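You operate a simulated robot arm through the tools that you are given. There is no shell and no other tool.

You run a simulated two-armed robot. Do the job below in one go: nothing can be reset, and whatever is moved stays where it is left.

TASK
Run station two as the switch test card says, then switch off.
Fine: hang lead 2 on posts 2 before the power goes on; set strokes and speed from the card.

The check looks at the end state, three seconds after you hand in, the way a careful person would. Anything else that was tipped, shoved, dropped, spilled or broken makes it a failure.

THE ROBOT
Two 6-joint arms with two-finger parallel grippers on one trunk that stands fixed in place. Base frame: the origin is at the foot of the trunk, x ahead of it, y to its left, z up. Lengths are in mm, angles in degrees, forces in N, time in s.
The left shoulder is at [50, 170, 1322], the right one opposite. Each reaches about 1092 mm from its shoulder. Payload 1.57 kg a hand.
Tool frame (each hand has its own): the origin (TCP) lies between the finger pads and is the grasp point; the fingertips stand 30 mm ahead of it; z points along the fingers, y is the line along which they close. The gripper opens to 80 mm. The fingers are 17 mm wide and 12 mm thick; the gripper's body (40 by 82 mm) begins 80 mm behind the TCP.
Orientation is that of the tool frame in the base frame, as a unit quaternion [x, y, z, w]. With the fingers straight down and closing along the base's y, the tool's x points along the base's -x, its y along +y and its z along -z.

THE INTERFACE
- The arms move only by the tool nudge_tool. It takes "left_steps", "right_steps" or both (then of equal length, played together; a hand with none holds still); each is a list of rows, each a list of 3 entries, a list of its own where there are three numbers: the shift along the base's x, y, z in mm, then the turn, a rotation vector about the base's x, y, z in degrees, then the gripper command, from -1 (shut) to 1 (fully open), values between in proportion. In form: [[[tx, ty, tz], [rx, ry, rz], gripper], ...]. A call has 1 to 20 rows; each row shifts and turns the commanded pose from where the row before left it. Rows are played at 5 a second. More than 50 mm and 8.6 degrees between two rows, or a gripper value outside its range, and nothing of the call is played. Where a pose cannot be reached the arm comes as near as it can. A force on the tool above 50 N (or 10 N above the force at the start of the call, whichever is more), or a blocked arm, ends the call early, and 0.2 s more pass. The fingers move at their own pace (about 45 mm/s each) and stop on an object; they squeeze with about 20 N. The grip force told is the motor's: it shows also when the fingers shut on nothing. Time passes only in rows, and 0.2 s behind the last, so rows that do not move let the fingers close. It gives the time, the measured TCP pose, the force on the tool (base axes), the opening and the grip force at its end, in the units of the frame above (readings bear some noise), with the torque about the TCP (base axes, N m) and any sound that the robot's microphone picked up, and new pictures: "pictures" is both (left out), scene, wrist or none (wrist: the cameras of the hands that moved).
- Cameras (640 x 400 px; columns grow to the right, rows downward): "scene" is now at [33.7, -42.1, 1899.9]; the picture's right is [-0.50, -0.87, 0.00], its down [-0.59, 0.34, -0.74] and it looks along [0.64, -0.37, -0.68] (base axes); focal length 318 px, centre (320, 200). "left" rides on the left gripper at [72, 7, -122] in its tool frame; the picture's right is [-0.09, 1.00, 0.00], its down [-0.84, -0.08, -0.54] and it looks along [-0.54, -0.05, 0.84] (tool axes); focal length 238 px, centre (320, 200). "right" rides on the right gripper at [72, -7, -122] in its tool frame; the picture's right is [0.09, 1.00, 0.00], its down [-0.84, 0.08, -0.54] and it looks along [-0.54, 0.05, 0.84] (tool axes); focal length 238 px, centre (320, 200). There is no depth. A picture from a camera that has moved, and an enlarged one, comes with that camera's place and axes in the base frame and with its lens.
- lift_body(by): slides the trunk up (or, below 0, down) by that many mm; the arms and the scene camera ride with it, the base frame stays. It gives what a move gives, with no picture.
- pan_tilt(pan, tilt): turns the head with the scene camera to pan (to the left, within 86 degrees either way) and tilt (down, from -29 to 69), counted from straight ahead of the robot. It gives what a move gives, and a new picture of the scene camera.
- close_up(camera, box): a new picture of the part [left, top, right, bottom] of that camera's present view, enlarged. No time passes.
- close_job(): hands the job in; it is judged then, once.

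Nothing tells you positions but the pictures and the camera data. Unless the task says otherwise, let go and move clear before handing in.

The tools are called after "Call:" as name(argument=value, ...) on one line, values as JSON. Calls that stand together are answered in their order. nudge_tool: Moves the arms, as the interface text tells. Its arguments: {"type":"object","properties":{"left_steps":{"type":"array"},"right_steps":{"type":"array"},"pictures":{"type":"string","enum":["both","scene","wrist","none"]}},"required":[]} The other tools are called the same way: lift_body (by) slides the trunk up or down; pan_tilt (pan, tilt) turns the head that bears the scene camera; close_up (camera, box) takes an enlarged picture of a part of a camera's view; close_job () hands the job in.

At the start:

```text
time: 0.0
left_eef_pos: [741.2, -118.9, 1211.7]
left_tool_rot: [0.0, 1.0, 0.0, 0.001]
left_contact_force: [0.3, 0.1, 0.1]
left_ft_torque: [0.01, -0.02, 0.03]
left_grip_width: 80.0
left_finger_force: 0.1
right_eef_pos: [502.3, -540.5, 1212.3]
right_tool_rot: [0.0, 1.0, 0.0, -0.001]
right_contact_force: [0.3, 0.1, 0.9]
right_ft_torque: [-0.02, 0.04, 0.01]
right_grip_width: 79.9
right_finger_force: 0.1
trunk travel left (down, up): [-937.0, 33.0]
head pan, tilt: [-30.0, 42.5]
```

scene: 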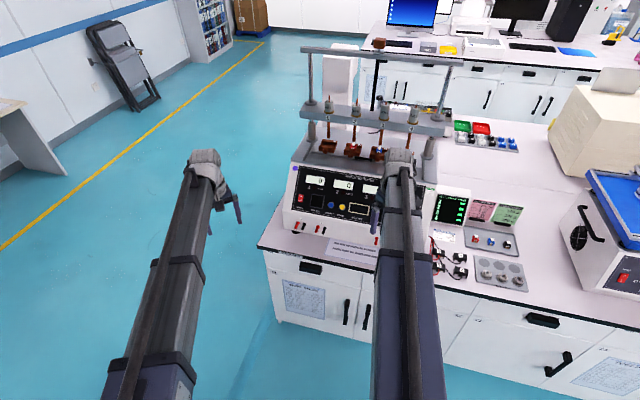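
right: 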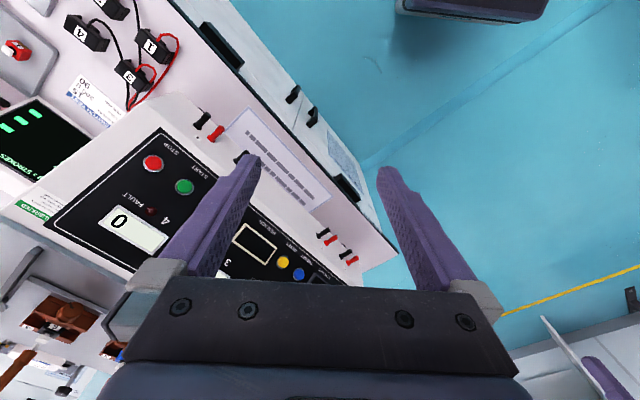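
left: 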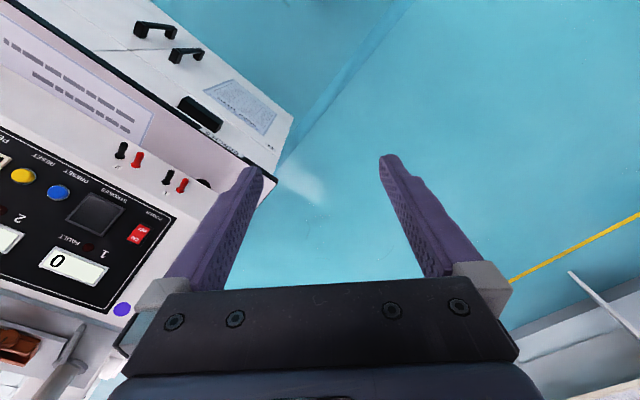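

I see a bench with a four-station switch tester: a panel with counters, four stations above, leads with numbered tags to the right, and cards. I'll look closer before moving anything.

Call:
close_up(camera="scene", box=[270, 140, 430, 240])

Call:
close_up(camera="scene", box=[420, 180, 540, 300])

Call:
close_up(camera="right", box=[0, 0, 320, 200])

Call:
close_up(camera="left", box=[0, 0, 240, 400])

Call:
close_up(camera="scene", box=[290, 30, 480, 170])

```text
4.00 times, centred on (350, 190) of scene
camera zoom: at [33.7, -42.1, 1899.9], right [-0.5, -0.87, 0.0], down [-0.59, 0.34, -0.74], along [0.64, -0.37, -0.68], focal length 1272 px, centre (200, 240)
```

zoom: 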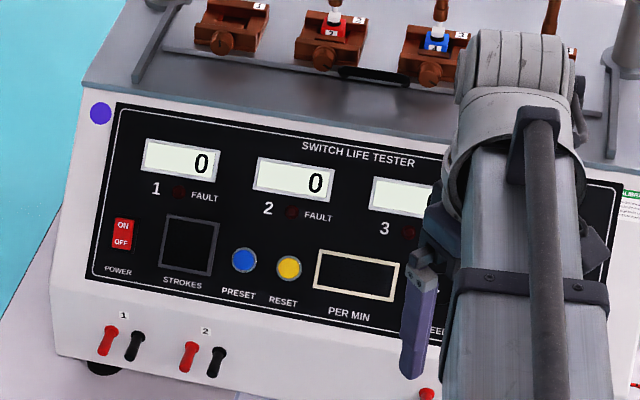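

```text
3.33 times, centred on (480, 240) of scene
camera zoom: at [33.7, -42.1, 1899.9], right [-0.5, -0.87, 0.0], down [-0.59, 0.34, -0.74], along [0.64, -0.37, -0.68], focal length 1060 px, centre (-213, 67)
```

zoom: 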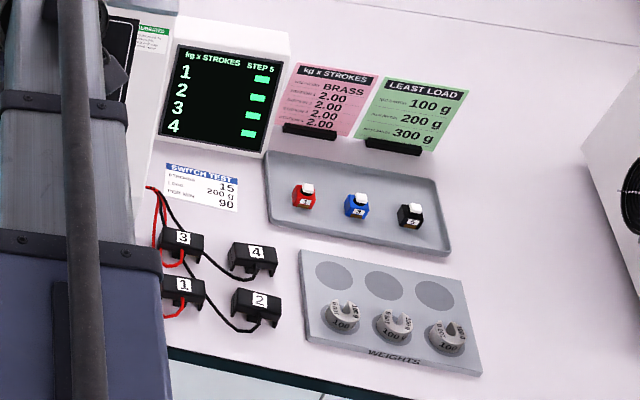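

```text
2.00 times, centred on (160, 100) of right
camera zoom: at [429.7, -547.4, 1334.4], right [-0.09, 1.0, 0.0], down [0.84, 0.08, 0.54], along [0.54, 0.05, -0.84], focal length 477 px, centre (640, 400)
```

zoom: 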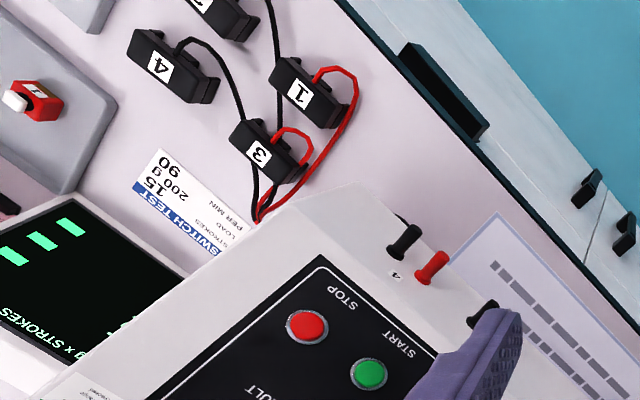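

```text
1.00 times, centred on (120, 200) of left (not enlarged: the box is as wide or as high as the picture)
camera zoom: at [668.8, -112.0, 1333.7], right [0.09, 1.0, 0.0], down [0.84, -0.08, 0.54], along [0.54, -0.05, -0.84], focal length 238 px, centre (520, 200)
```

zoom: 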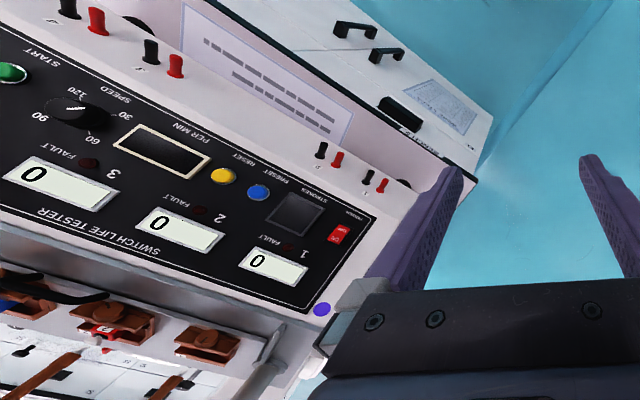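

```text
2.86 times, centred on (385, 100) of scene
camera zoom: at [33.7, -42.1, 1899.9], right [-0.5, -0.87, 0.0], down [-0.59, 0.34, -0.74], along [0.64, -0.37, -0.68], focal length 908 px, centre (134, 486)
```

zoom: 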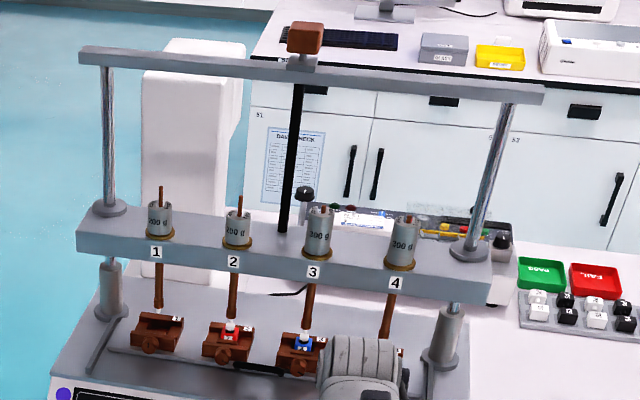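

The test card reads strokes 15, load 200 g, 90 per minute. My own right arm hides the speed knob and the start button, so I'll move it to the right over the leads and look again.

Call:
nudge_tool(right_steps=[[[-25, -40, 0], [0, 0, 0], 1], [[-25, -40, 0], [0, 0, 0], 1], [[-25, -40, 0], [0, 0, 0], 1], [[-25, -40, 0], [0, 0, 0], 1], [[-25, -40, 0], [0, 0, 0], 1], [[-25, -40, 0], [0, 0, 0], 1], [[-25, -30, 0], [0, 0, 0], 1]], pictures="both")

```text
time: 1.6
left_eef_pos: [741.4, -120.0, 1213.0]
left_tool_rot: [0.0, 1.0, 0.0, 0.001]
left_contact_force: [-0.4, -0.4, 0.0]
left_ft_torque: [-0.02, 0.0, 0.05]
left_grip_width: 79.8
left_finger_force: 0.0
right_eef_pos: [323.7, -807.5, 1211.8]
right_tool_rot: [0.0, 1.0, 0.0, 0.0]
right_contact_force: [0.9, 0.5, 0.2]
right_ft_torque: [0.02, 0.02, -0.02]
right_grip_width: 79.9
right_finger_force: 0.1
trunk travel left (down, up): [-937.0, 33.0]
head pan, tilt: [-30.0, 42.5]
camera scene: at [33.0, -42.7, 1899.9], right [-0.5, -0.87, 0.0], down [-0.59, 0.34, -0.74], along [0.64, -0.37, -0.68], focal length 318 px, centre (320, 200)
camera right: at [251.6, -815.0, 1334.2], right [-0.09, 1.0, 0.0], down [0.84, 0.08, 0.54], along [0.54, 0.05, -0.84], focal length 238 px, centre (320, 200)
```

scene: 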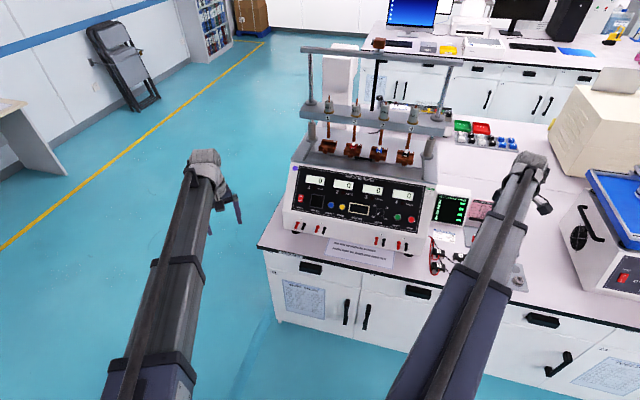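
right: 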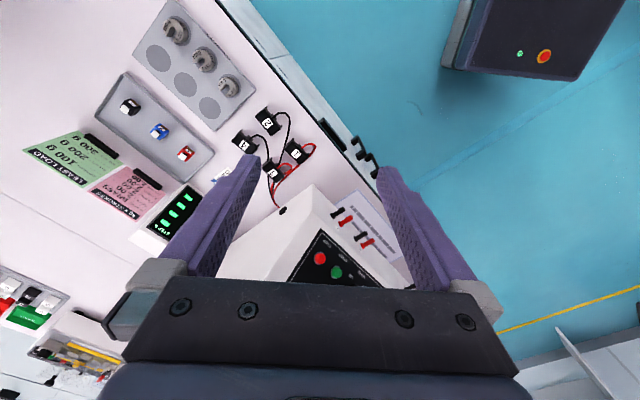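

Call:
close_up(camera="scene", box=[280, 150, 440, 250])

Call:
close_up(camera="scene", box=[300, 85, 450, 175])

Call:
close_up(camera="right", box=[20, 90, 260, 240])

Call:
close_up(camera="right", box=[220, 90, 380, 190])

Call:
close_up(camera="scene", box=[320, 225, 400, 275])

Call:
close_up(camera="scene", box=[340, 180, 430, 240])

```text
4.00 times, centred on (360, 200) of scene
camera zoom: at [33.0, -42.7, 1899.9], right [-0.5, -0.87, 0.0], down [-0.59, 0.34, -0.74], along [0.64, -0.37, -0.68], focal length 1272 px, centre (160, 200)
```

zoom: 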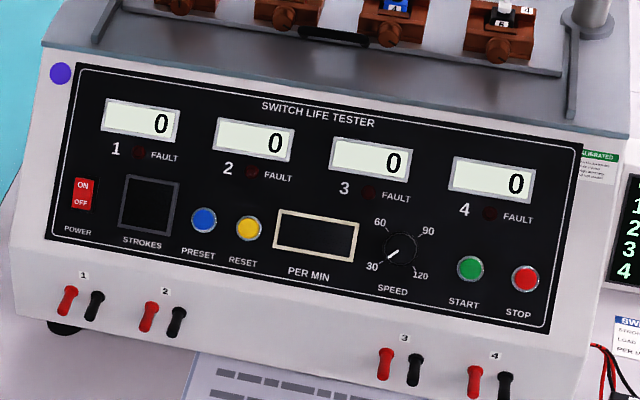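

```text
4.27 times, centred on (375, 130) of scene
camera zoom: at [33.0, -42.7, 1899.9], right [-0.5, -0.87, 0.0], down [-0.59, 0.34, -0.74], along [0.64, -0.37, -0.68], focal length 1357 px, centre (85, 499)
```

zoom: 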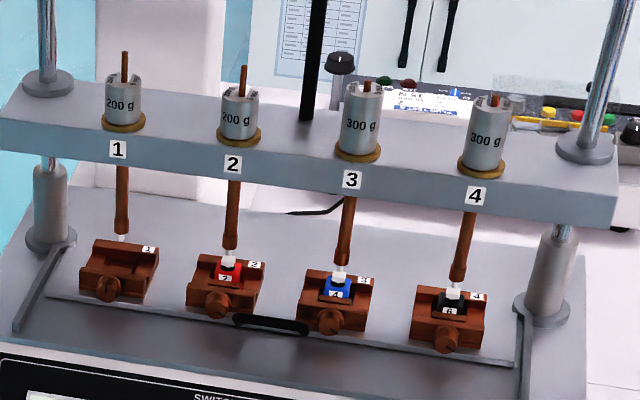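

```text
2.67 times, centred on (140, 165) of right
camera zoom: at [251.6, -815.0, 1334.2], right [-0.09, 1.0, 0.0], down [0.84, 0.08, 0.54], along [0.54, 0.05, -0.84], focal length 636 px, centre (800, 293)
```

zoom: 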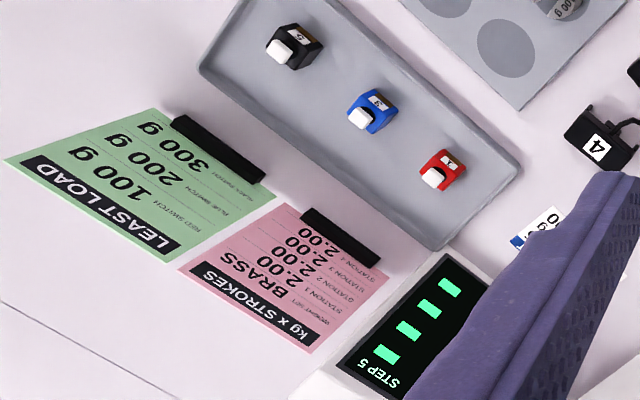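

```text
4.00 times, centred on (300, 140) of right
camera zoom: at [251.6, -815.0, 1334.2], right [-0.09, 1.0, 0.0], down [0.84, 0.08, 0.54], along [0.54, 0.05, -0.84], focal length 953 px, centre (400, 440)
```

zoom: 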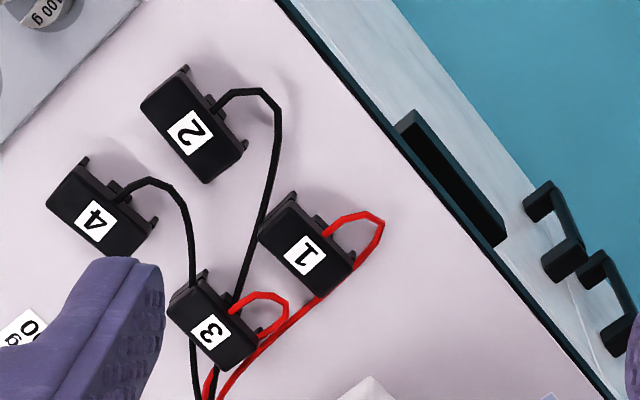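

```text
8.00 times, centred on (360, 250) of scene
camera zoom: at [33.0, -42.7, 1899.9], right [-0.5, -0.87, 0.0], down [-0.59, 0.34, -0.74], along [0.64, -0.37, -0.68], focal length 2544 px, centre (0, -200)
```

zoom: 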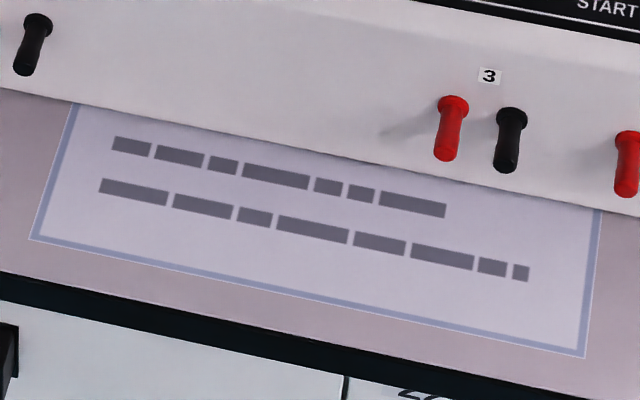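

```text
6.67 times, centred on (385, 210) of scene
camera zoom: at [33.0, -42.7, 1899.9], right [-0.5, -0.87, 0.0], down [-0.59, 0.34, -0.74], along [0.64, -0.37, -0.68], focal length 2120 px, centre (-113, 133)
```

zoom: 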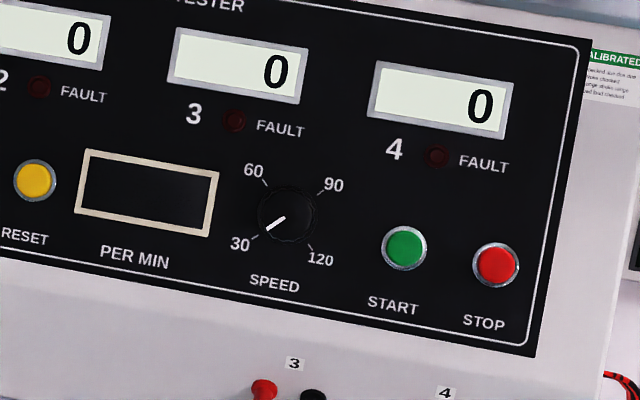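

The card says strokes 15, load 200 g, 90 per minute, and station 2 already carries a 200 g weight and a switch. The bench seems to run at 45° to my base, so I'll turn the right hand to match and look at lead 2 from closer up.

Call:
nudge_tool(right_steps=[[[13, -16, -30], [0, 0, -7.5], 1], [[13, -16, -30], [0, 0, -7.5], 1], [[13, -16, -30], [0, 0, -7.5], 1], [[13, -16, -30], [0, 0, -7.5], 1], [[13, -16, -30], [0, 0, -7.5], 1], [[13, -16, -30], [0, 0, -7.5], 1]], pictures="both")

```text
time: 3.0
left_eef_pos: [740.8, -119.0, 1212.7]
left_tool_rot: [0.0, 1.0, 0.0, 0.001]
left_contact_force: [-0.5, 1.4, -0.6]
left_ft_torque: [0.03, -0.01, 0.01]
left_grip_width: 80.1
left_finger_force: 0.1
right_eef_pos: [405.7, -907.8, 1211.3]
right_tool_rot: [0.384, 0.924, 0.001, 0.0]
right_contact_force: [0.2, -0.3, -0.4]
right_ft_torque: [0.02, 0.01, -0.02]
right_grip_width: 79.9
right_finger_force: 0.1
right hand out of reach, approached as far as the arm can: row 1, 2, 3, 4, 5, 6
trunk travel left (down, up): [-937.0, 33.0]
head pan, tilt: [-30.0, 42.5]
camera scene: at [34.0, -42.8, 1899.9], right [-0.5, -0.87, 0.0], down [-0.59, 0.34, -0.74], along [0.64, -0.37, -0.68], focal length 318 px, centre (320, 200)
camera right: at [349.2, -861.7, 1334.0], right [0.64, 0.77, 0.0], down [0.65, -0.54, 0.54], along [0.42, -0.35, -0.84], focal length 238 px, centre (320, 200)
```

scene: 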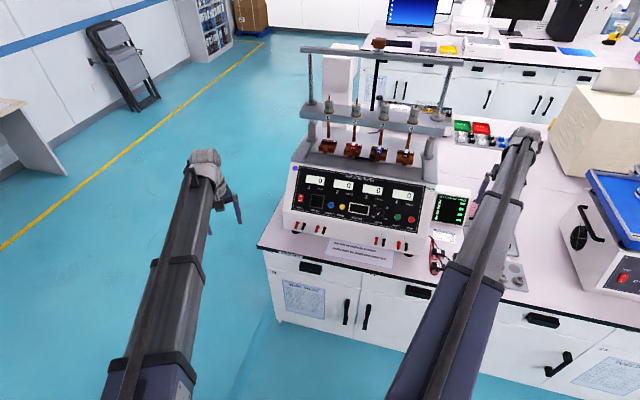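
right: 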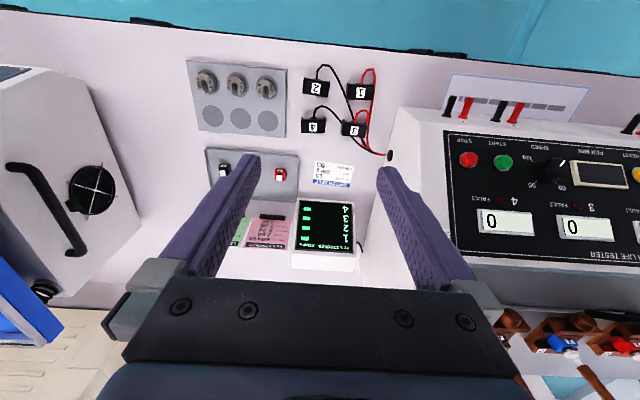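

The right hand can't go lower with the trunk this high, so I'll lower the trunk. Both hands have clear air beneath them: the right one is over bare bench right of the machine, the left one is in front of the bench.

Call:
lift_body(by=-200)

```text
time: 5.2
left_eef_pos: [741.5, -118.4, 1011.6]
left_tool_rot: [0.0, 1.0, 0.0, 0.0]
left_contact_force: [-0.5, 0.7, 0.2]
left_ft_torque: [0.0, 0.01, 0.01]
left_grip_width: 79.9
left_finger_force: 0.0
right_eef_pos: [404.8, -906.1, 1013.4]
right_tool_rot: [0.382, 0.924, -0.001, 0.0]
right_contact_force: [0.5, -0.1, 0.2]
right_ft_torque: [0.0, 0.03, 0.05]
right_grip_width: 79.9
right_finger_force: 0.0
trunk travel left (down, up): [-737.0, 233.0]
head pan, tilt: [-30.0, 42.5]
```

Call:
close_up(camera="right", box=[0, 0, 640, 400])

Call:
close_up(camera="right", box=[240, 0, 400, 100])

Call:
pan_tilt(pan=-40, tilt=35)

```text
1.00 times, centred on (320, 200) of right (not enlarged: the box is as wide or as high as the picture)
camera zoom: at [348.5, -861.0, 1134.4], right [0.64, 0.77, 0.0], down [0.65, -0.54, 0.54], along [0.42, -0.35, -0.84], focal length 238 px, centre (320, 200)
```

zoom: 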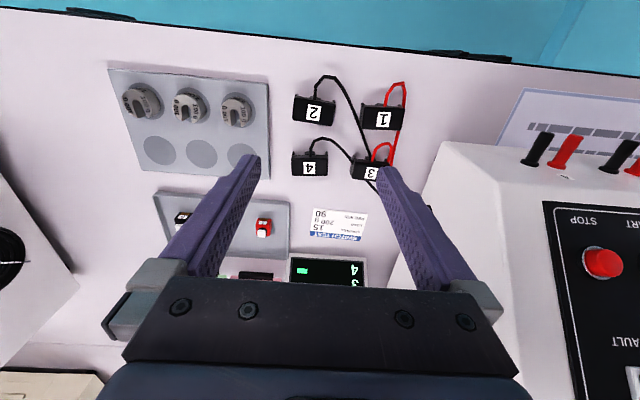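

```text
4.00 times, centred on (320, 50) of right
camera zoom: at [348.5, -861.0, 1134.4], right [0.64, 0.77, 0.0], down [0.65, -0.54, 0.54], along [0.42, -0.35, -0.84], focal length 953 px, centre (320, 800)
```

zoom: 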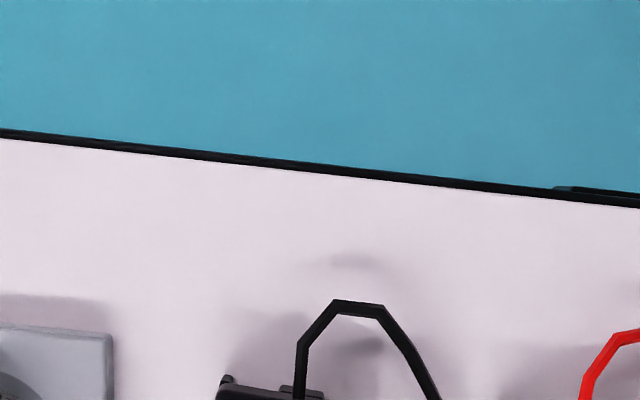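

```text
time: 5.9
left_eef_pos: [740.3, -119.6, 1012.7]
left_tool_rot: [0.001, 1.0, 0.0, 0.001]
left_contact_force: [0.0, 0.6, -0.6]
left_ft_torque: [0.0, -0.04, 0.03]
left_grip_width: 80.0
left_finger_force: 0.1
right_eef_pos: [404.8, -906.8, 1012.0]
right_tool_rot: [0.383, 0.924, 0.001, 0.001]
right_contact_force: [-0.1, 0.3, 0.4]
right_ft_torque: [-0.01, 0.0, 0.01]
right_grip_width: 80.2
right_finger_force: 0.1
trunk travel left (down, up): [-737.0, 233.0]
head pan, tilt: [-40.0, 35.0]
camera scene: at [29.1, -57.1, 1711.2], right [-0.64, -0.77, 0.0], down [-0.44, 0.37, -0.82], along [0.63, -0.53, -0.57], focal length 318 px, centre (320, 200)
```

scene: 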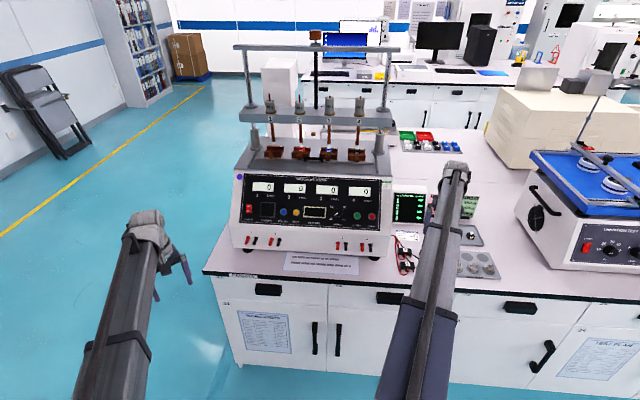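

Now I test whether the right hand can go down further from here, straight over lead 2.

Call:
nudge_tool(right_steps=[[[0, 0, -30], [0, 0, 0], 1], [[0, 0, -30], [0, 0, 0], 1]], pictures="wrist")

```text
time: 6.5
left_eef_pos: [739.7, -119.4, 1012.6]
left_tool_rot: [-0.001, 1.0, 0.0, 0.001]
left_contact_force: [0.7, 1.0, -0.3]
left_ft_torque: [-0.01, -0.02, -0.03]
left_grip_width: 80.2
left_finger_force: 0.1
right_eef_pos: [404.7, -905.8, 1012.8]
right_tool_rot: [0.383, 0.924, 0.0, 0.0]
right_contact_force: [-0.6, -0.8, -0.5]
right_ft_torque: [-0.02, -0.01, 0.02]
right_grip_width: 80.1
right_finger_force: 0.1
right hand out of reach, approached as far as the arm can: row 1, 2
trunk travel left (down, up): [-737.0, 233.0]
head pan, tilt: [-40.0, 35.0]
camera right: at [348.5, -861.1, 1134.3], right [0.64, 0.77, 0.0], down [0.65, -0.54, 0.54], along [0.42, -0.35, -0.84], focal length 238 px, centre (320, 200)
```

right: 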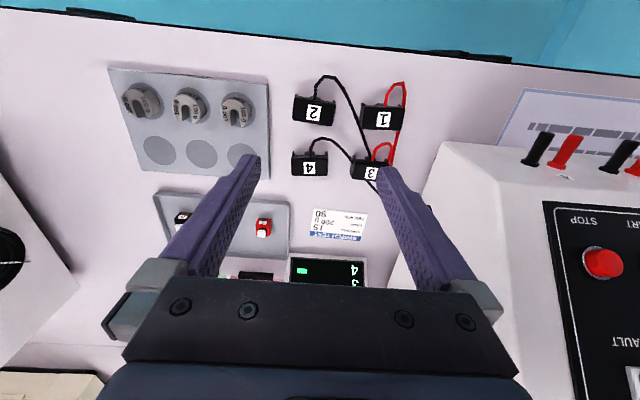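

The hand's lowest height follows the shoulder, so the trunk has to come down further. I'll lower it 100 mm, which puts the fingertips near 880, well above the blocks at about 820.

Call:
lift_body(by=-100)

Call:
close_up(camera="right", box=[0, 0, 640, 400])

Call:
close_up(camera="right", box=[240, 60, 400, 160])

Call:
close_up(camera="right", box=[480, 0, 640, 100])

```text
time: 7.8
left_eef_pos: [741.4, -118.9, 913.6]
left_tool_rot: [0.0, 1.0, 0.001, 0.0]
left_contact_force: [-0.8, 0.1, -0.5]
left_ft_torque: [0.01, 0.02, 0.0]
left_grip_width: 80.0
left_finger_force: 0.2
right_eef_pos: [404.9, -907.1, 912.8]
right_tool_rot: [0.383, 0.924, 0.0, 0.0]
right_contact_force: [0.0, 0.7, 0.1]
right_ft_torque: [-0.01, -0.04, -0.03]
right_grip_width: 80.0
right_finger_force: 0.0
trunk travel left (down, up): [-637.0, 333.0]
head pan, tilt: [-40.0, 35.0]
```

```text
1.00 times, centred on (320, 200) of right (not enlarged: the box is as wide or as high as the picture)
camera zoom: at [348.4, -861.0, 1034.5], right [0.64, 0.77, 0.0], down [0.65, -0.54, 0.54], along [0.42, -0.35, -0.84], focal length 238 px, centre (320, 200)
```

zoom: 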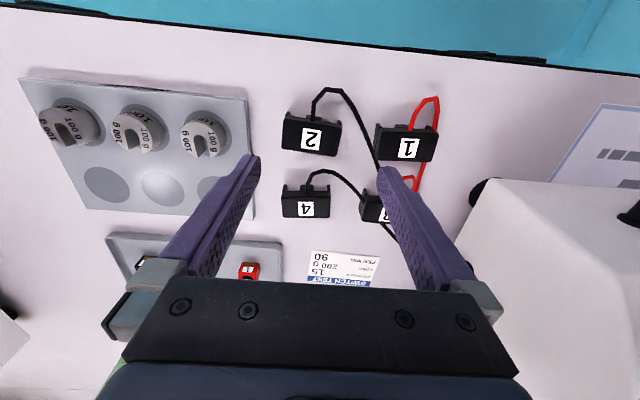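

```text
4.00 times, centred on (320, 110) of right
camera zoom: at [348.4, -861.0, 1034.5], right [0.64, 0.77, 0.0], down [0.65, -0.54, 0.54], along [0.42, -0.35, -0.84], focal length 953 px, centre (320, 560)
```

zoom: 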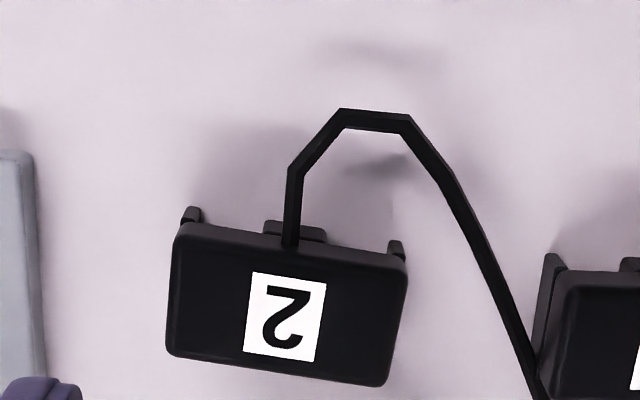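

```text
4.00 times, centred on (560, 50) of right
camera zoom: at [348.4, -861.0, 1034.5], right [0.64, 0.77, 0.0], down [0.65, -0.54, 0.54], along [0.42, -0.35, -0.84], focal length 953 px, centre (-640, 800)
```

zoom: 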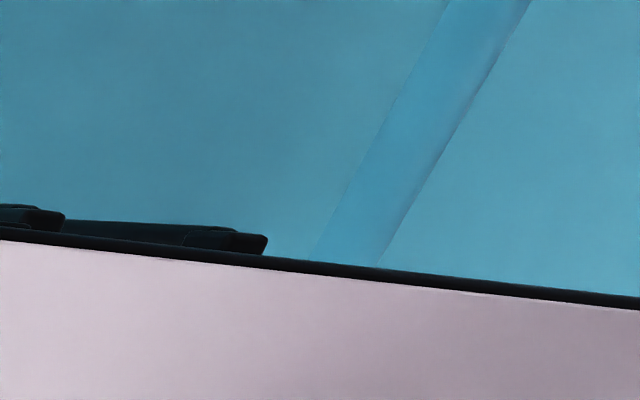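

I now see lead 2 as a black block, label up, with ears and the wire on the bench-edge side. I'll measure the posts, panel and leads with the lowered scene camera.

Call:
pan_tilt(pan=-45, tilt=35)

```text
time: 8.5
left_eef_pos: [741.2, -120.4, 911.7]
left_tool_rot: [0.0, 1.0, -0.001, 0.001]
left_contact_force: [0.3, -0.1, -0.2]
left_ft_torque: [-0.01, -0.02, 0.0]
left_grip_width: 80.2
left_finger_force: 0.1
right_eef_pos: [403.8, -907.2, 912.5]
right_tool_rot: [0.383, 0.924, 0.0, 0.0]
right_contact_force: [-0.1, -0.7, -0.3]
right_ft_torque: [0.02, 0.01, -0.02]
right_grip_width: 79.7
right_finger_force: 0.1
trunk travel left (down, up): [-637.0, 333.0]
head pan, tilt: [-45.0, 35.0]
camera scene: at [23.9, -62.8, 1611.2], right [-0.71, -0.71, 0.0], down [-0.41, 0.41, -0.82], along [0.58, -0.58, -0.57], focal length 318 px, centre (320, 200)
```

scene: 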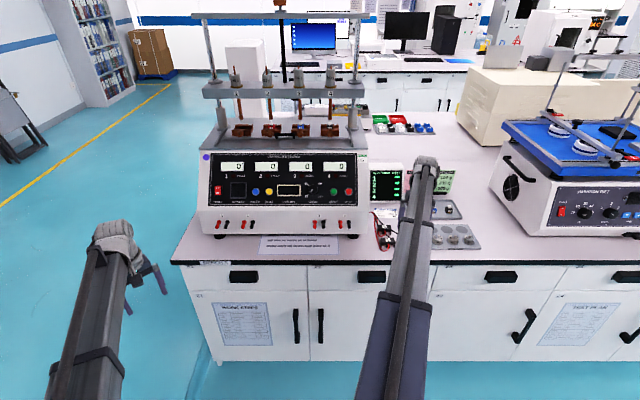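

Call:
close_up(camera="scene", box=[190, 140, 290, 202])

Call:
close_up(camera="scene", box=[190, 180, 290, 242])

Call:
close_up(camera="scene", box=[280, 140, 380, 202])

Call:
close_up(camera="scene", box=[280, 190, 400, 265])

Call:
close_up(camera="scene", box=[360, 150, 480, 270])

```text
6.40 times, centred on (240, 171) of scene
camera zoom: at [23.9, -62.8, 1611.2], right [-0.71, -0.71, 0.0], down [-0.41, 0.41, -0.82], along [0.58, -0.58, -0.57], focal length 2035 px, centre (832, 386)
```

zoom: 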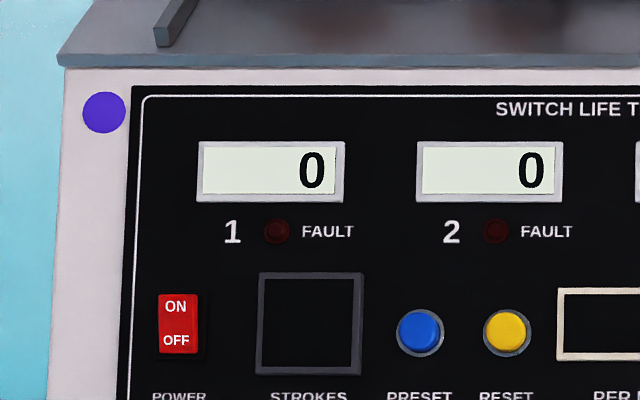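

```text
6.40 times, centred on (240, 211) of scene
camera zoom: at [23.9, -62.8, 1611.2], right [-0.71, -0.71, 0.0], down [-0.41, 0.41, -0.82], along [0.58, -0.58, -0.57], focal length 2035 px, centre (832, 130)
```

zoom: 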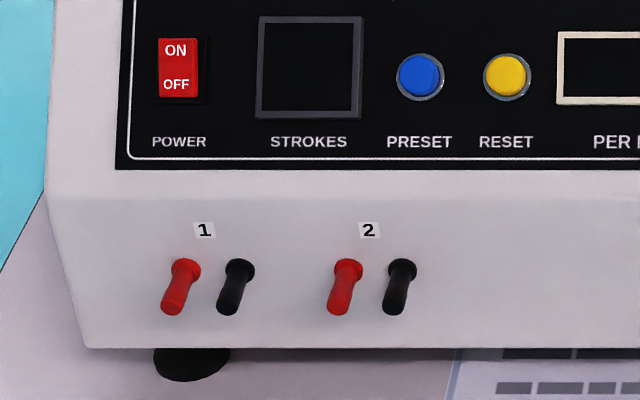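

```text
6.40 times, centred on (330, 171) of scene
camera zoom: at [23.9, -62.8, 1611.2], right [-0.71, -0.71, 0.0], down [-0.41, 0.41, -0.82], along [0.58, -0.58, -0.57], focal length 2035 px, centre (256, 386)
```

zoom: 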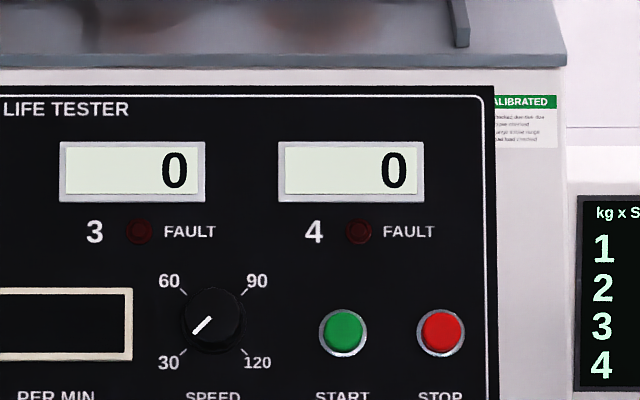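

```text
5.33 times, centred on (340, 228) of scene
camera zoom: at [23.9, -62.8, 1611.2], right [-0.71, -0.71, 0.0], down [-0.41, 0.41, -0.82], along [0.58, -0.58, -0.57], focal length 1696 px, centre (213, 53)
```

zoom: 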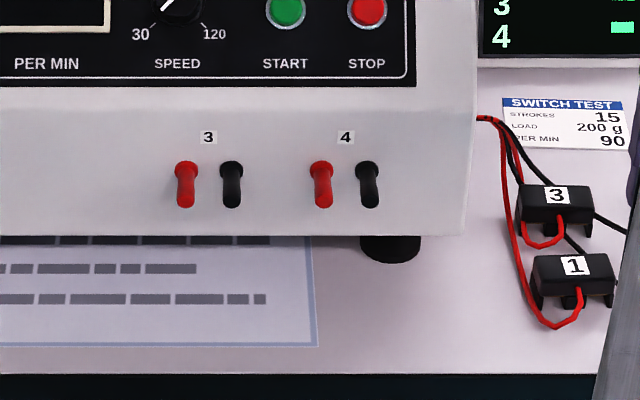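

```text
3.33 times, centred on (420, 210) of scene
camera zoom: at [23.9, -62.8, 1611.2], right [-0.71, -0.71, 0.0], down [-0.41, 0.41, -0.82], along [0.58, -0.58, -0.57], focal length 1060 px, centre (-13, 167)
```

zoom: 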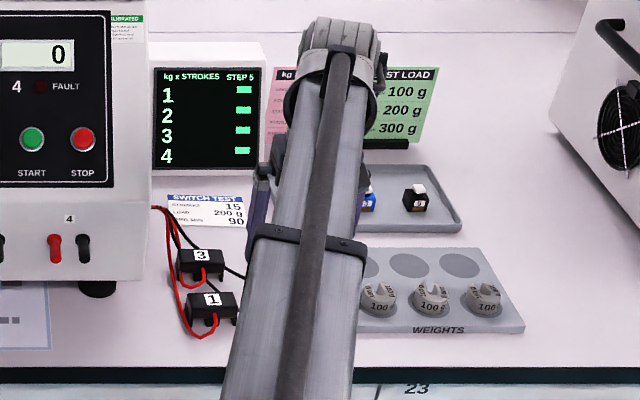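

The bench faces me at 45°, so I now think in bench axes: u to the panel's right, w inward. Posts 2 sit near u −240, w 950, z 895, and the panel leans back about 45°. I'll bring the left hand in front of the bench as a second camera for the posts.

Call:
nudge_tool(left_steps=[[[-15, -29, 0], [0, 0, -7.5], 1], [[-15, -29, 0], [0, 0, -7.5], 1], [[-15, -29, 0], [0, 0, -7.5], 1], [[-15, -29, 0], [0, 0, -7.5], 1], [[-15, -29, 0], [0, 0, -7.5], 1], [[-15, -29, 0], [0, 0, -7.5], 1], [[0, 0, 0], [-5.66, -5.66, 0], 1], [[0, 0, 0], [-5.66, -5.66, 0], 1], [[0, 0, 0], [-5.66, -5.66, 0], 1], [[0, 0, 0], [-5.66, -5.66, 0], 1], [[0, 0, 0], [-5.66, -5.66, 0], 1]], pictures="both")

```text
time: 10.9
left_eef_pos: [649.5, -293.1, 963.6]
left_tool_rot: [0.359, 0.868, -0.131, 0.317]
left_contact_force: [0.2, -0.9, -0.2]
left_ft_torque: [-0.01, 0.02, -0.01]
left_grip_width: 80.0
left_finger_force: 0.0
left hand out of reach, approached as far as the arm can: row 8, 9, 10, 11
right_eef_pos: [404.6, -906.3, 911.9]
right_tool_rot: [0.383, 0.924, 0.0, 0.0]
right_contact_force: [-0.9, -0.2, 0.1]
right_ft_torque: [-0.02, -0.04, 0.02]
right_grip_width: 79.8
right_finger_force: 0.0
trunk travel left (down, up): [-637.0, 333.0]
head pan, tilt: [-45.0, 35.0]
camera scene: at [23.6, -62.6, 1611.2], right [-0.71, -0.71, 0.0], down [-0.41, 0.41, -0.82], along [0.58, -0.58, -0.57], focal length 318 px, centre (320, 200)
camera left: at [560.1, -192.8, 1010.7], right [0.75, 0.65, 0.06], down [0.15, -0.26, 0.95], along [0.64, -0.71, -0.29], focal length 238 px, centre (320, 200)
```

scene: 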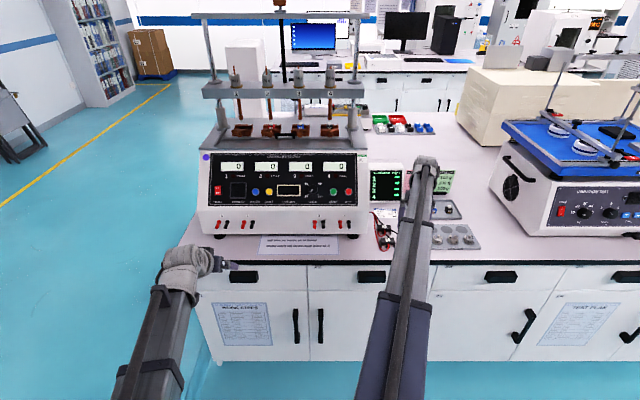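
left: 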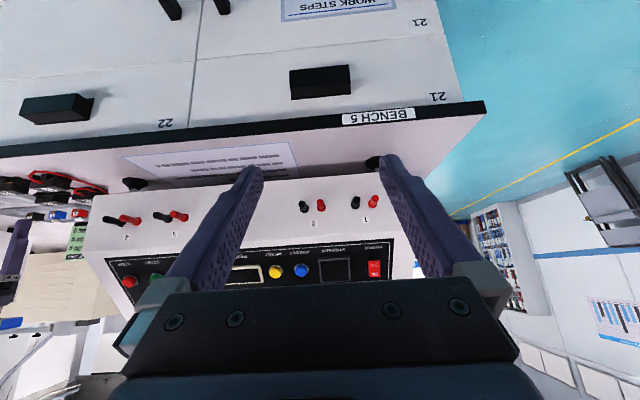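

Call:
close_up(camera="left", box=[270, 170, 400, 250])

Call:
close_up(camera="left", box=[0, 160, 130, 240])

Call:
close_up(camera="left", box=[80, 180, 220, 270])

```text
4.92 times, centred on (335, 210) of left
camera zoom: at [560.1, -192.8, 1010.7], right [0.75, 0.65, 0.06], down [0.15, -0.26, 0.95], along [0.64, -0.71, -0.29], focal length 1173 px, centre (246, 151)
```

zoom: 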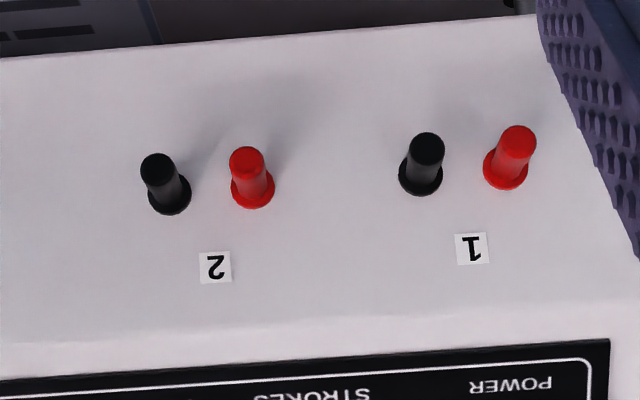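

```text
4.92 times, centred on (65, 200) of left
camera zoom: at [560.1, -192.8, 1010.7], right [0.75, 0.65, 0.06], down [0.15, -0.26, 0.95], along [0.64, -0.71, -0.29], focal length 1173 px, centre (1575, 200)
```

zoom: 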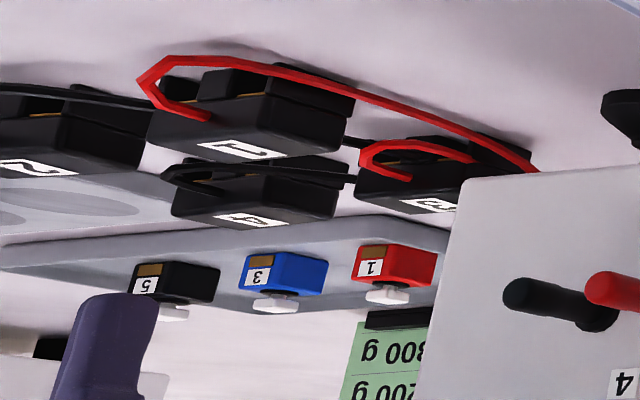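

```text
4.44 times, centred on (150, 225) of left
camera zoom: at [560.1, -192.8, 1010.7], right [0.75, 0.65, 0.06], down [0.15, -0.26, 0.95], along [0.64, -0.71, -0.29], focal length 1059 px, centre (1076, 89)
```

zoom: 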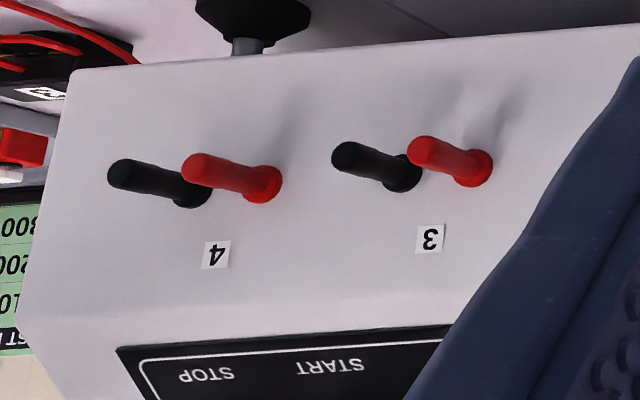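

Posts 2 are two horizontal pegs at about u −241 (red) and −210 (black), z 896, reaching from w 947 out to 914. The lead blocks are three-legged saddles that drop over such pegs, and lead 2 already faces the right way. I'll centre the right hand over lead 2, turn it about −4°, narrow the jaws, and check whether any blocked height is left in the command.

Call:
nudge_tool(right_steps=[[[0, 0, 10], [0, 0, 0], 0.6], [[-10, -3, 0], [0, 0, -4], 0.6], [[0, 0, 0], [0, 0, 0], 0.6]], pictures="wrist")

Call:
close_up(camera="right", box=[240, 60, 400, 160])

```text
time: 11.7
left_eef_pos: [650.0, -293.2, 963.5]
left_tool_rot: [0.359, 0.868, -0.131, 0.317]
left_contact_force: [0.4, -0.9, 0.2]
left_ft_torque: [-0.03, 0.0, -0.02]
left_grip_width: 80.1
left_finger_force: 0.0
right_eef_pos: [396.1, -909.7, 911.5]
right_tool_rot: [0.415, 0.91, 0.0, 0.0]
right_contact_force: [-0.2, -0.5, -0.1]
right_ft_torque: [0.01, -0.03, 0.0]
right_grip_width: 63.9
right_finger_force: 0.1
right hand out of reach, approached as far as the arm can: row 1
trunk travel left (down, up): [-637.0, 333.0]
head pan, tilt: [-45.0, 35.0]
camera right: at [342.1, -860.9, 1034.3], right [0.69, 0.72, 0.0], down [0.61, -0.58, 0.54], along [0.39, -0.37, -0.84], focal length 238 px, centre (320, 200)
```

right: 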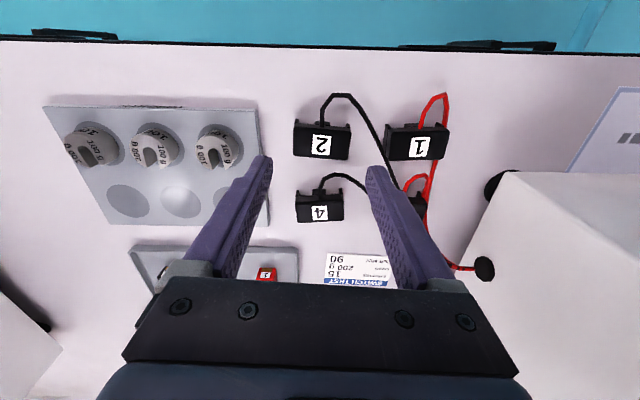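

```text
4.00 times, centred on (320, 110) of right
camera zoom: at [342.1, -860.9, 1034.3], right [0.69, 0.72, 0.0], down [0.61, -0.58, 0.54], along [0.39, -0.37, -0.84], focal length 953 px, centre (320, 560)
```

zoom: 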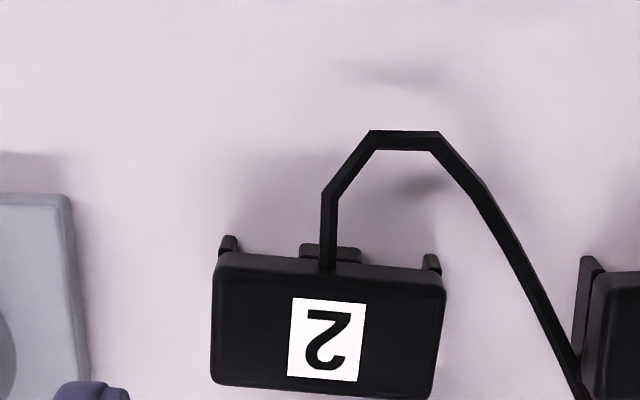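

The hand now lines up with lead 2: the block is about 50 × 27 mm, centred under the TCP, with its top near z 827. I'll raise the hand, lower the trunk further, and then descend by nudges, which have a force stop.

Call:
nudge_tool(right_steps=[[[0, 0, 40], [0, 0, 0], 0.6], [[0, 0, 40], [0, 0, 0], 0.6], [[0, 0, 40], [0, 0, 0], 0.6], [[0, 0, 40], [0, 0, 0], 0.6]], pictures="none")

Call:
lift_body(by=-190)

Call:
close_up(camera="right", box=[220, 90, 420, 215])

Call:
close_up(camera="scene", box=[0, 0, 640, 400])

Call:
close_up(camera="left", box=[0, 0, 640, 400])

```text
time: 12.7
left_eef_pos: [650.6, -293.4, 963.9]
left_tool_rot: [0.36, 0.868, -0.131, 0.316]
left_contact_force: [0.1, 0.4, 0.1]
left_ft_torque: [-0.02, 0.0, -0.01]
left_grip_width: 79.9
left_finger_force: 0.1
right_eef_pos: [395.1, -910.1, 912.0]
right_tool_rot: [0.415, 0.91, -0.001, 0.001]
right_contact_force: [0.4, 0.0, 0.7]
right_ft_torque: [0.0, 0.01, 0.02]
right_grip_width: 63.8
right_finger_force: 0.1
right hand out of reach, approached as far as the arm can: row 1, 2, 3, 4
trunk travel left (down, up): [-637.0, 333.0]
head pan, tilt: [-45.0, 35.0]
```

```text
time: 13.8
left_eef_pos: [649.8, -289.7, 879.7]
left_tool_rot: [0.359, 0.867, -0.133, 0.318]
left_contact_force: [-1.1, -0.6, -1.2]
left_ft_torque: [-0.01, 0.05, 0.0]
left_grip_width: 80.0
left_finger_force: 0.0
right_eef_pos: [394.9, -908.1, 829.6]
right_tool_rot: [0.415, 0.91, -0.001, 0.003]
right_contact_force: [0.7, 2.1, 48.4]
right_ft_torque: [0.6, -0.04, -0.4]
right_grip_width: 62.6
right_finger_force: 0.0
trunk travel left (down, up): [-550.0, 420.0]
head pan, tilt: [-45.0, 35.0]
stopped: the force on the tool passed its limit at 109 N (the readings are from after the stop); the commanded pose is now the measured one
```

```text
3.20 times, centred on (320, 152) of right
camera zoom: at [341.4, -858.8, 951.6], right [0.69, 0.72, 0.0], down [0.6, -0.58, 0.55], along [0.4, -0.38, -0.84], focal length 763 px, centre (320, 352)
```

zoom: 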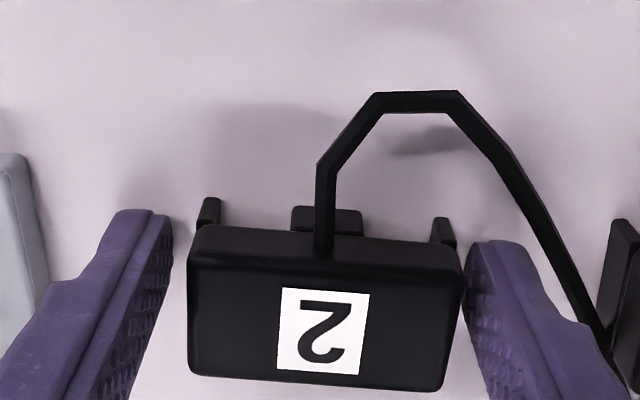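

```text
1.00 times, centred on (320, 200) of scene (not enlarged: the box is as wide or as high as the picture)
camera zoom: at [21.7, -57.1, 1525.1], right [-0.71, -0.71, 0.0], down [-0.4, 0.4, -0.82], along [0.58, -0.58, -0.57], focal length 318 px, centre (320, 200)
```

zoom: 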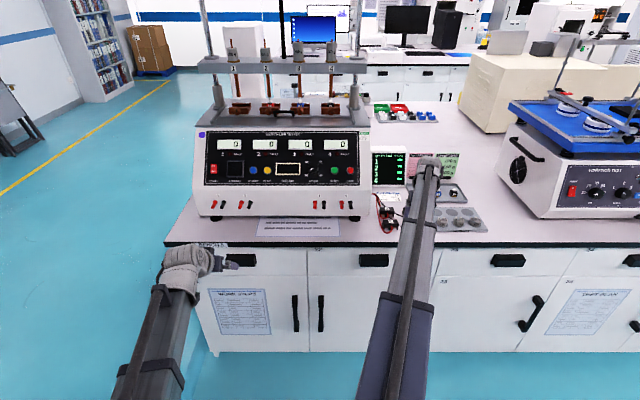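

```text
1.00 times, centred on (320, 200) of left (not enlarged: the box is as wide or as high as the picture)
camera zoom: at [559.4, -190.5, 925.8], right [0.75, 0.65, 0.06], down [0.15, -0.26, 0.95], along [0.64, -0.71, -0.29], focal length 238 px, centre (320, 200)
```

zoom: 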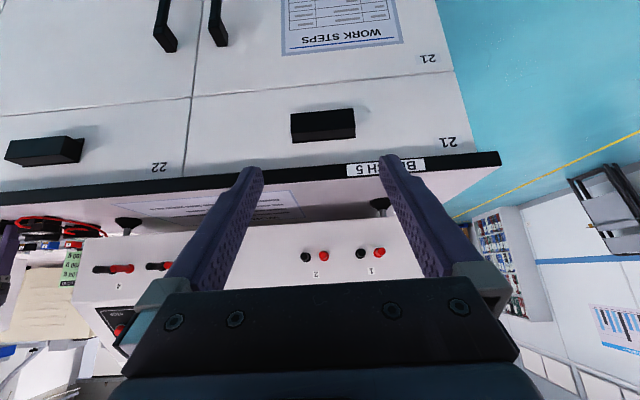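

I learned two things. The hand's height follows the trunk only (my "up" nudge did nothing), so the trunk lowering pressed the fingertips onto the bench at about z 800 until the force stop caught it. Lead 2 looks unmoved. I'll ease the trunk up at once, and from now on make every vertical move as its own checked step.

Call:
lift_body(by=6)

```text
time: 14.3
left_eef_pos: [649.8, -293.7, 882.7]
left_tool_rot: [0.36, 0.868, -0.131, 0.318]
left_contact_force: [0.0, 0.3, 0.5]
left_ft_torque: [0.03, -0.01, 0.04]
left_grip_width: 80.1
left_finger_force: 0.1
right_eef_pos: [395.9, -912.3, 831.5]
right_tool_rot: [0.414, 0.91, -0.001, 0.003]
right_contact_force: [0.0, -0.5, 0.2]
right_ft_torque: [-0.03, 0.0, 0.0]
right_grip_width: 64.0
right_finger_force: 0.1
trunk travel left (down, up): [-556.0, 414.0]
head pan, tilt: [-45.0, 35.0]
```

Call:
close_up(camera="right", box=[0, 0, 640, 400])

Call:
close_up(camera="right", box=[220, 100, 420, 225])

Call:
close_up(camera="scene", box=[350, 140, 510, 240])

Call:
close_up(camera="left", box=[0, 190, 160, 290])

```text
1.00 times, centred on (320, 200) of right (not enlarged: the box is as wide or as high as the picture)
camera zoom: at [342.5, -862.7, 952.8], right [0.69, 0.72, 0.0], down [0.61, -0.58, 0.55], along [0.39, -0.38, -0.84], focal length 238 px, centre (320, 200)
```

zoom: 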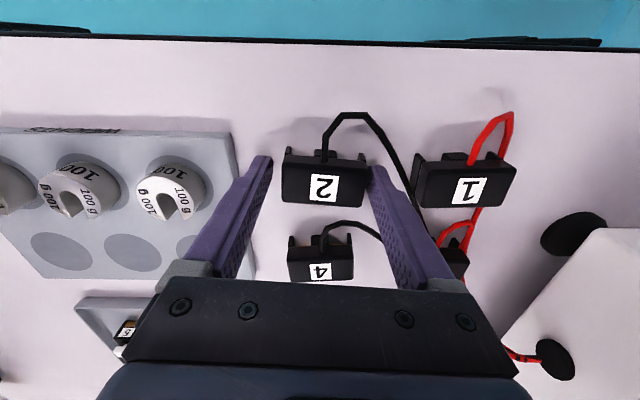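

```text
3.20 times, centred on (320, 162) of right
camera zoom: at [342.5, -862.7, 952.8], right [0.69, 0.72, 0.0], down [0.61, -0.58, 0.55], along [0.39, -0.38, -0.84], focal length 763 px, centre (320, 320)
```

zoom: 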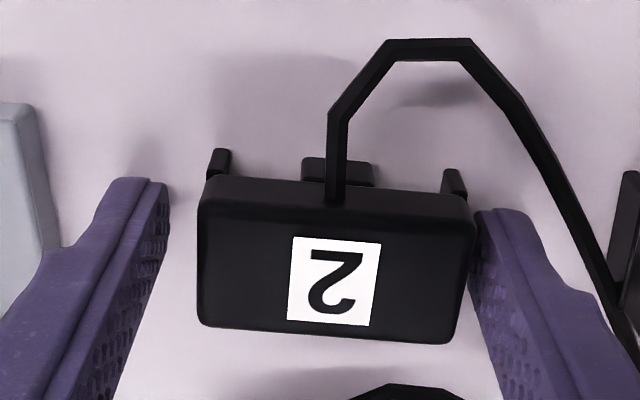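

```text
4.00 times, centred on (430, 190) of scene
camera zoom: at [23.8, -62.4, 1529.8], right [-0.71, -0.71, 0.0], down [-0.41, 0.41, -0.82], along [0.58, -0.58, -0.57], focal length 1272 px, centre (-120, 240)
```

zoom: 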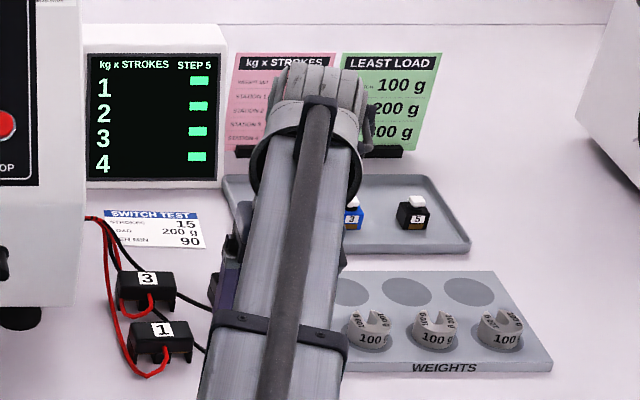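

```text
4.00 times, centred on (80, 240) of left
camera zoom: at [560.5, -193.7, 929.2], right [0.75, 0.65, 0.06], down [0.15, -0.26, 0.95], along [0.64, -0.71, -0.3], focal length 953 px, centre (1280, 40)
```

zoom: 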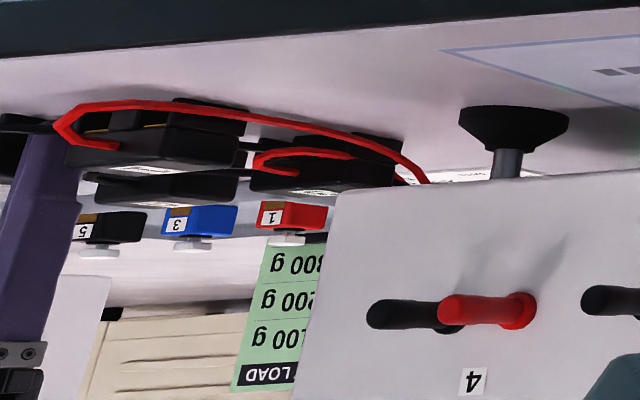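

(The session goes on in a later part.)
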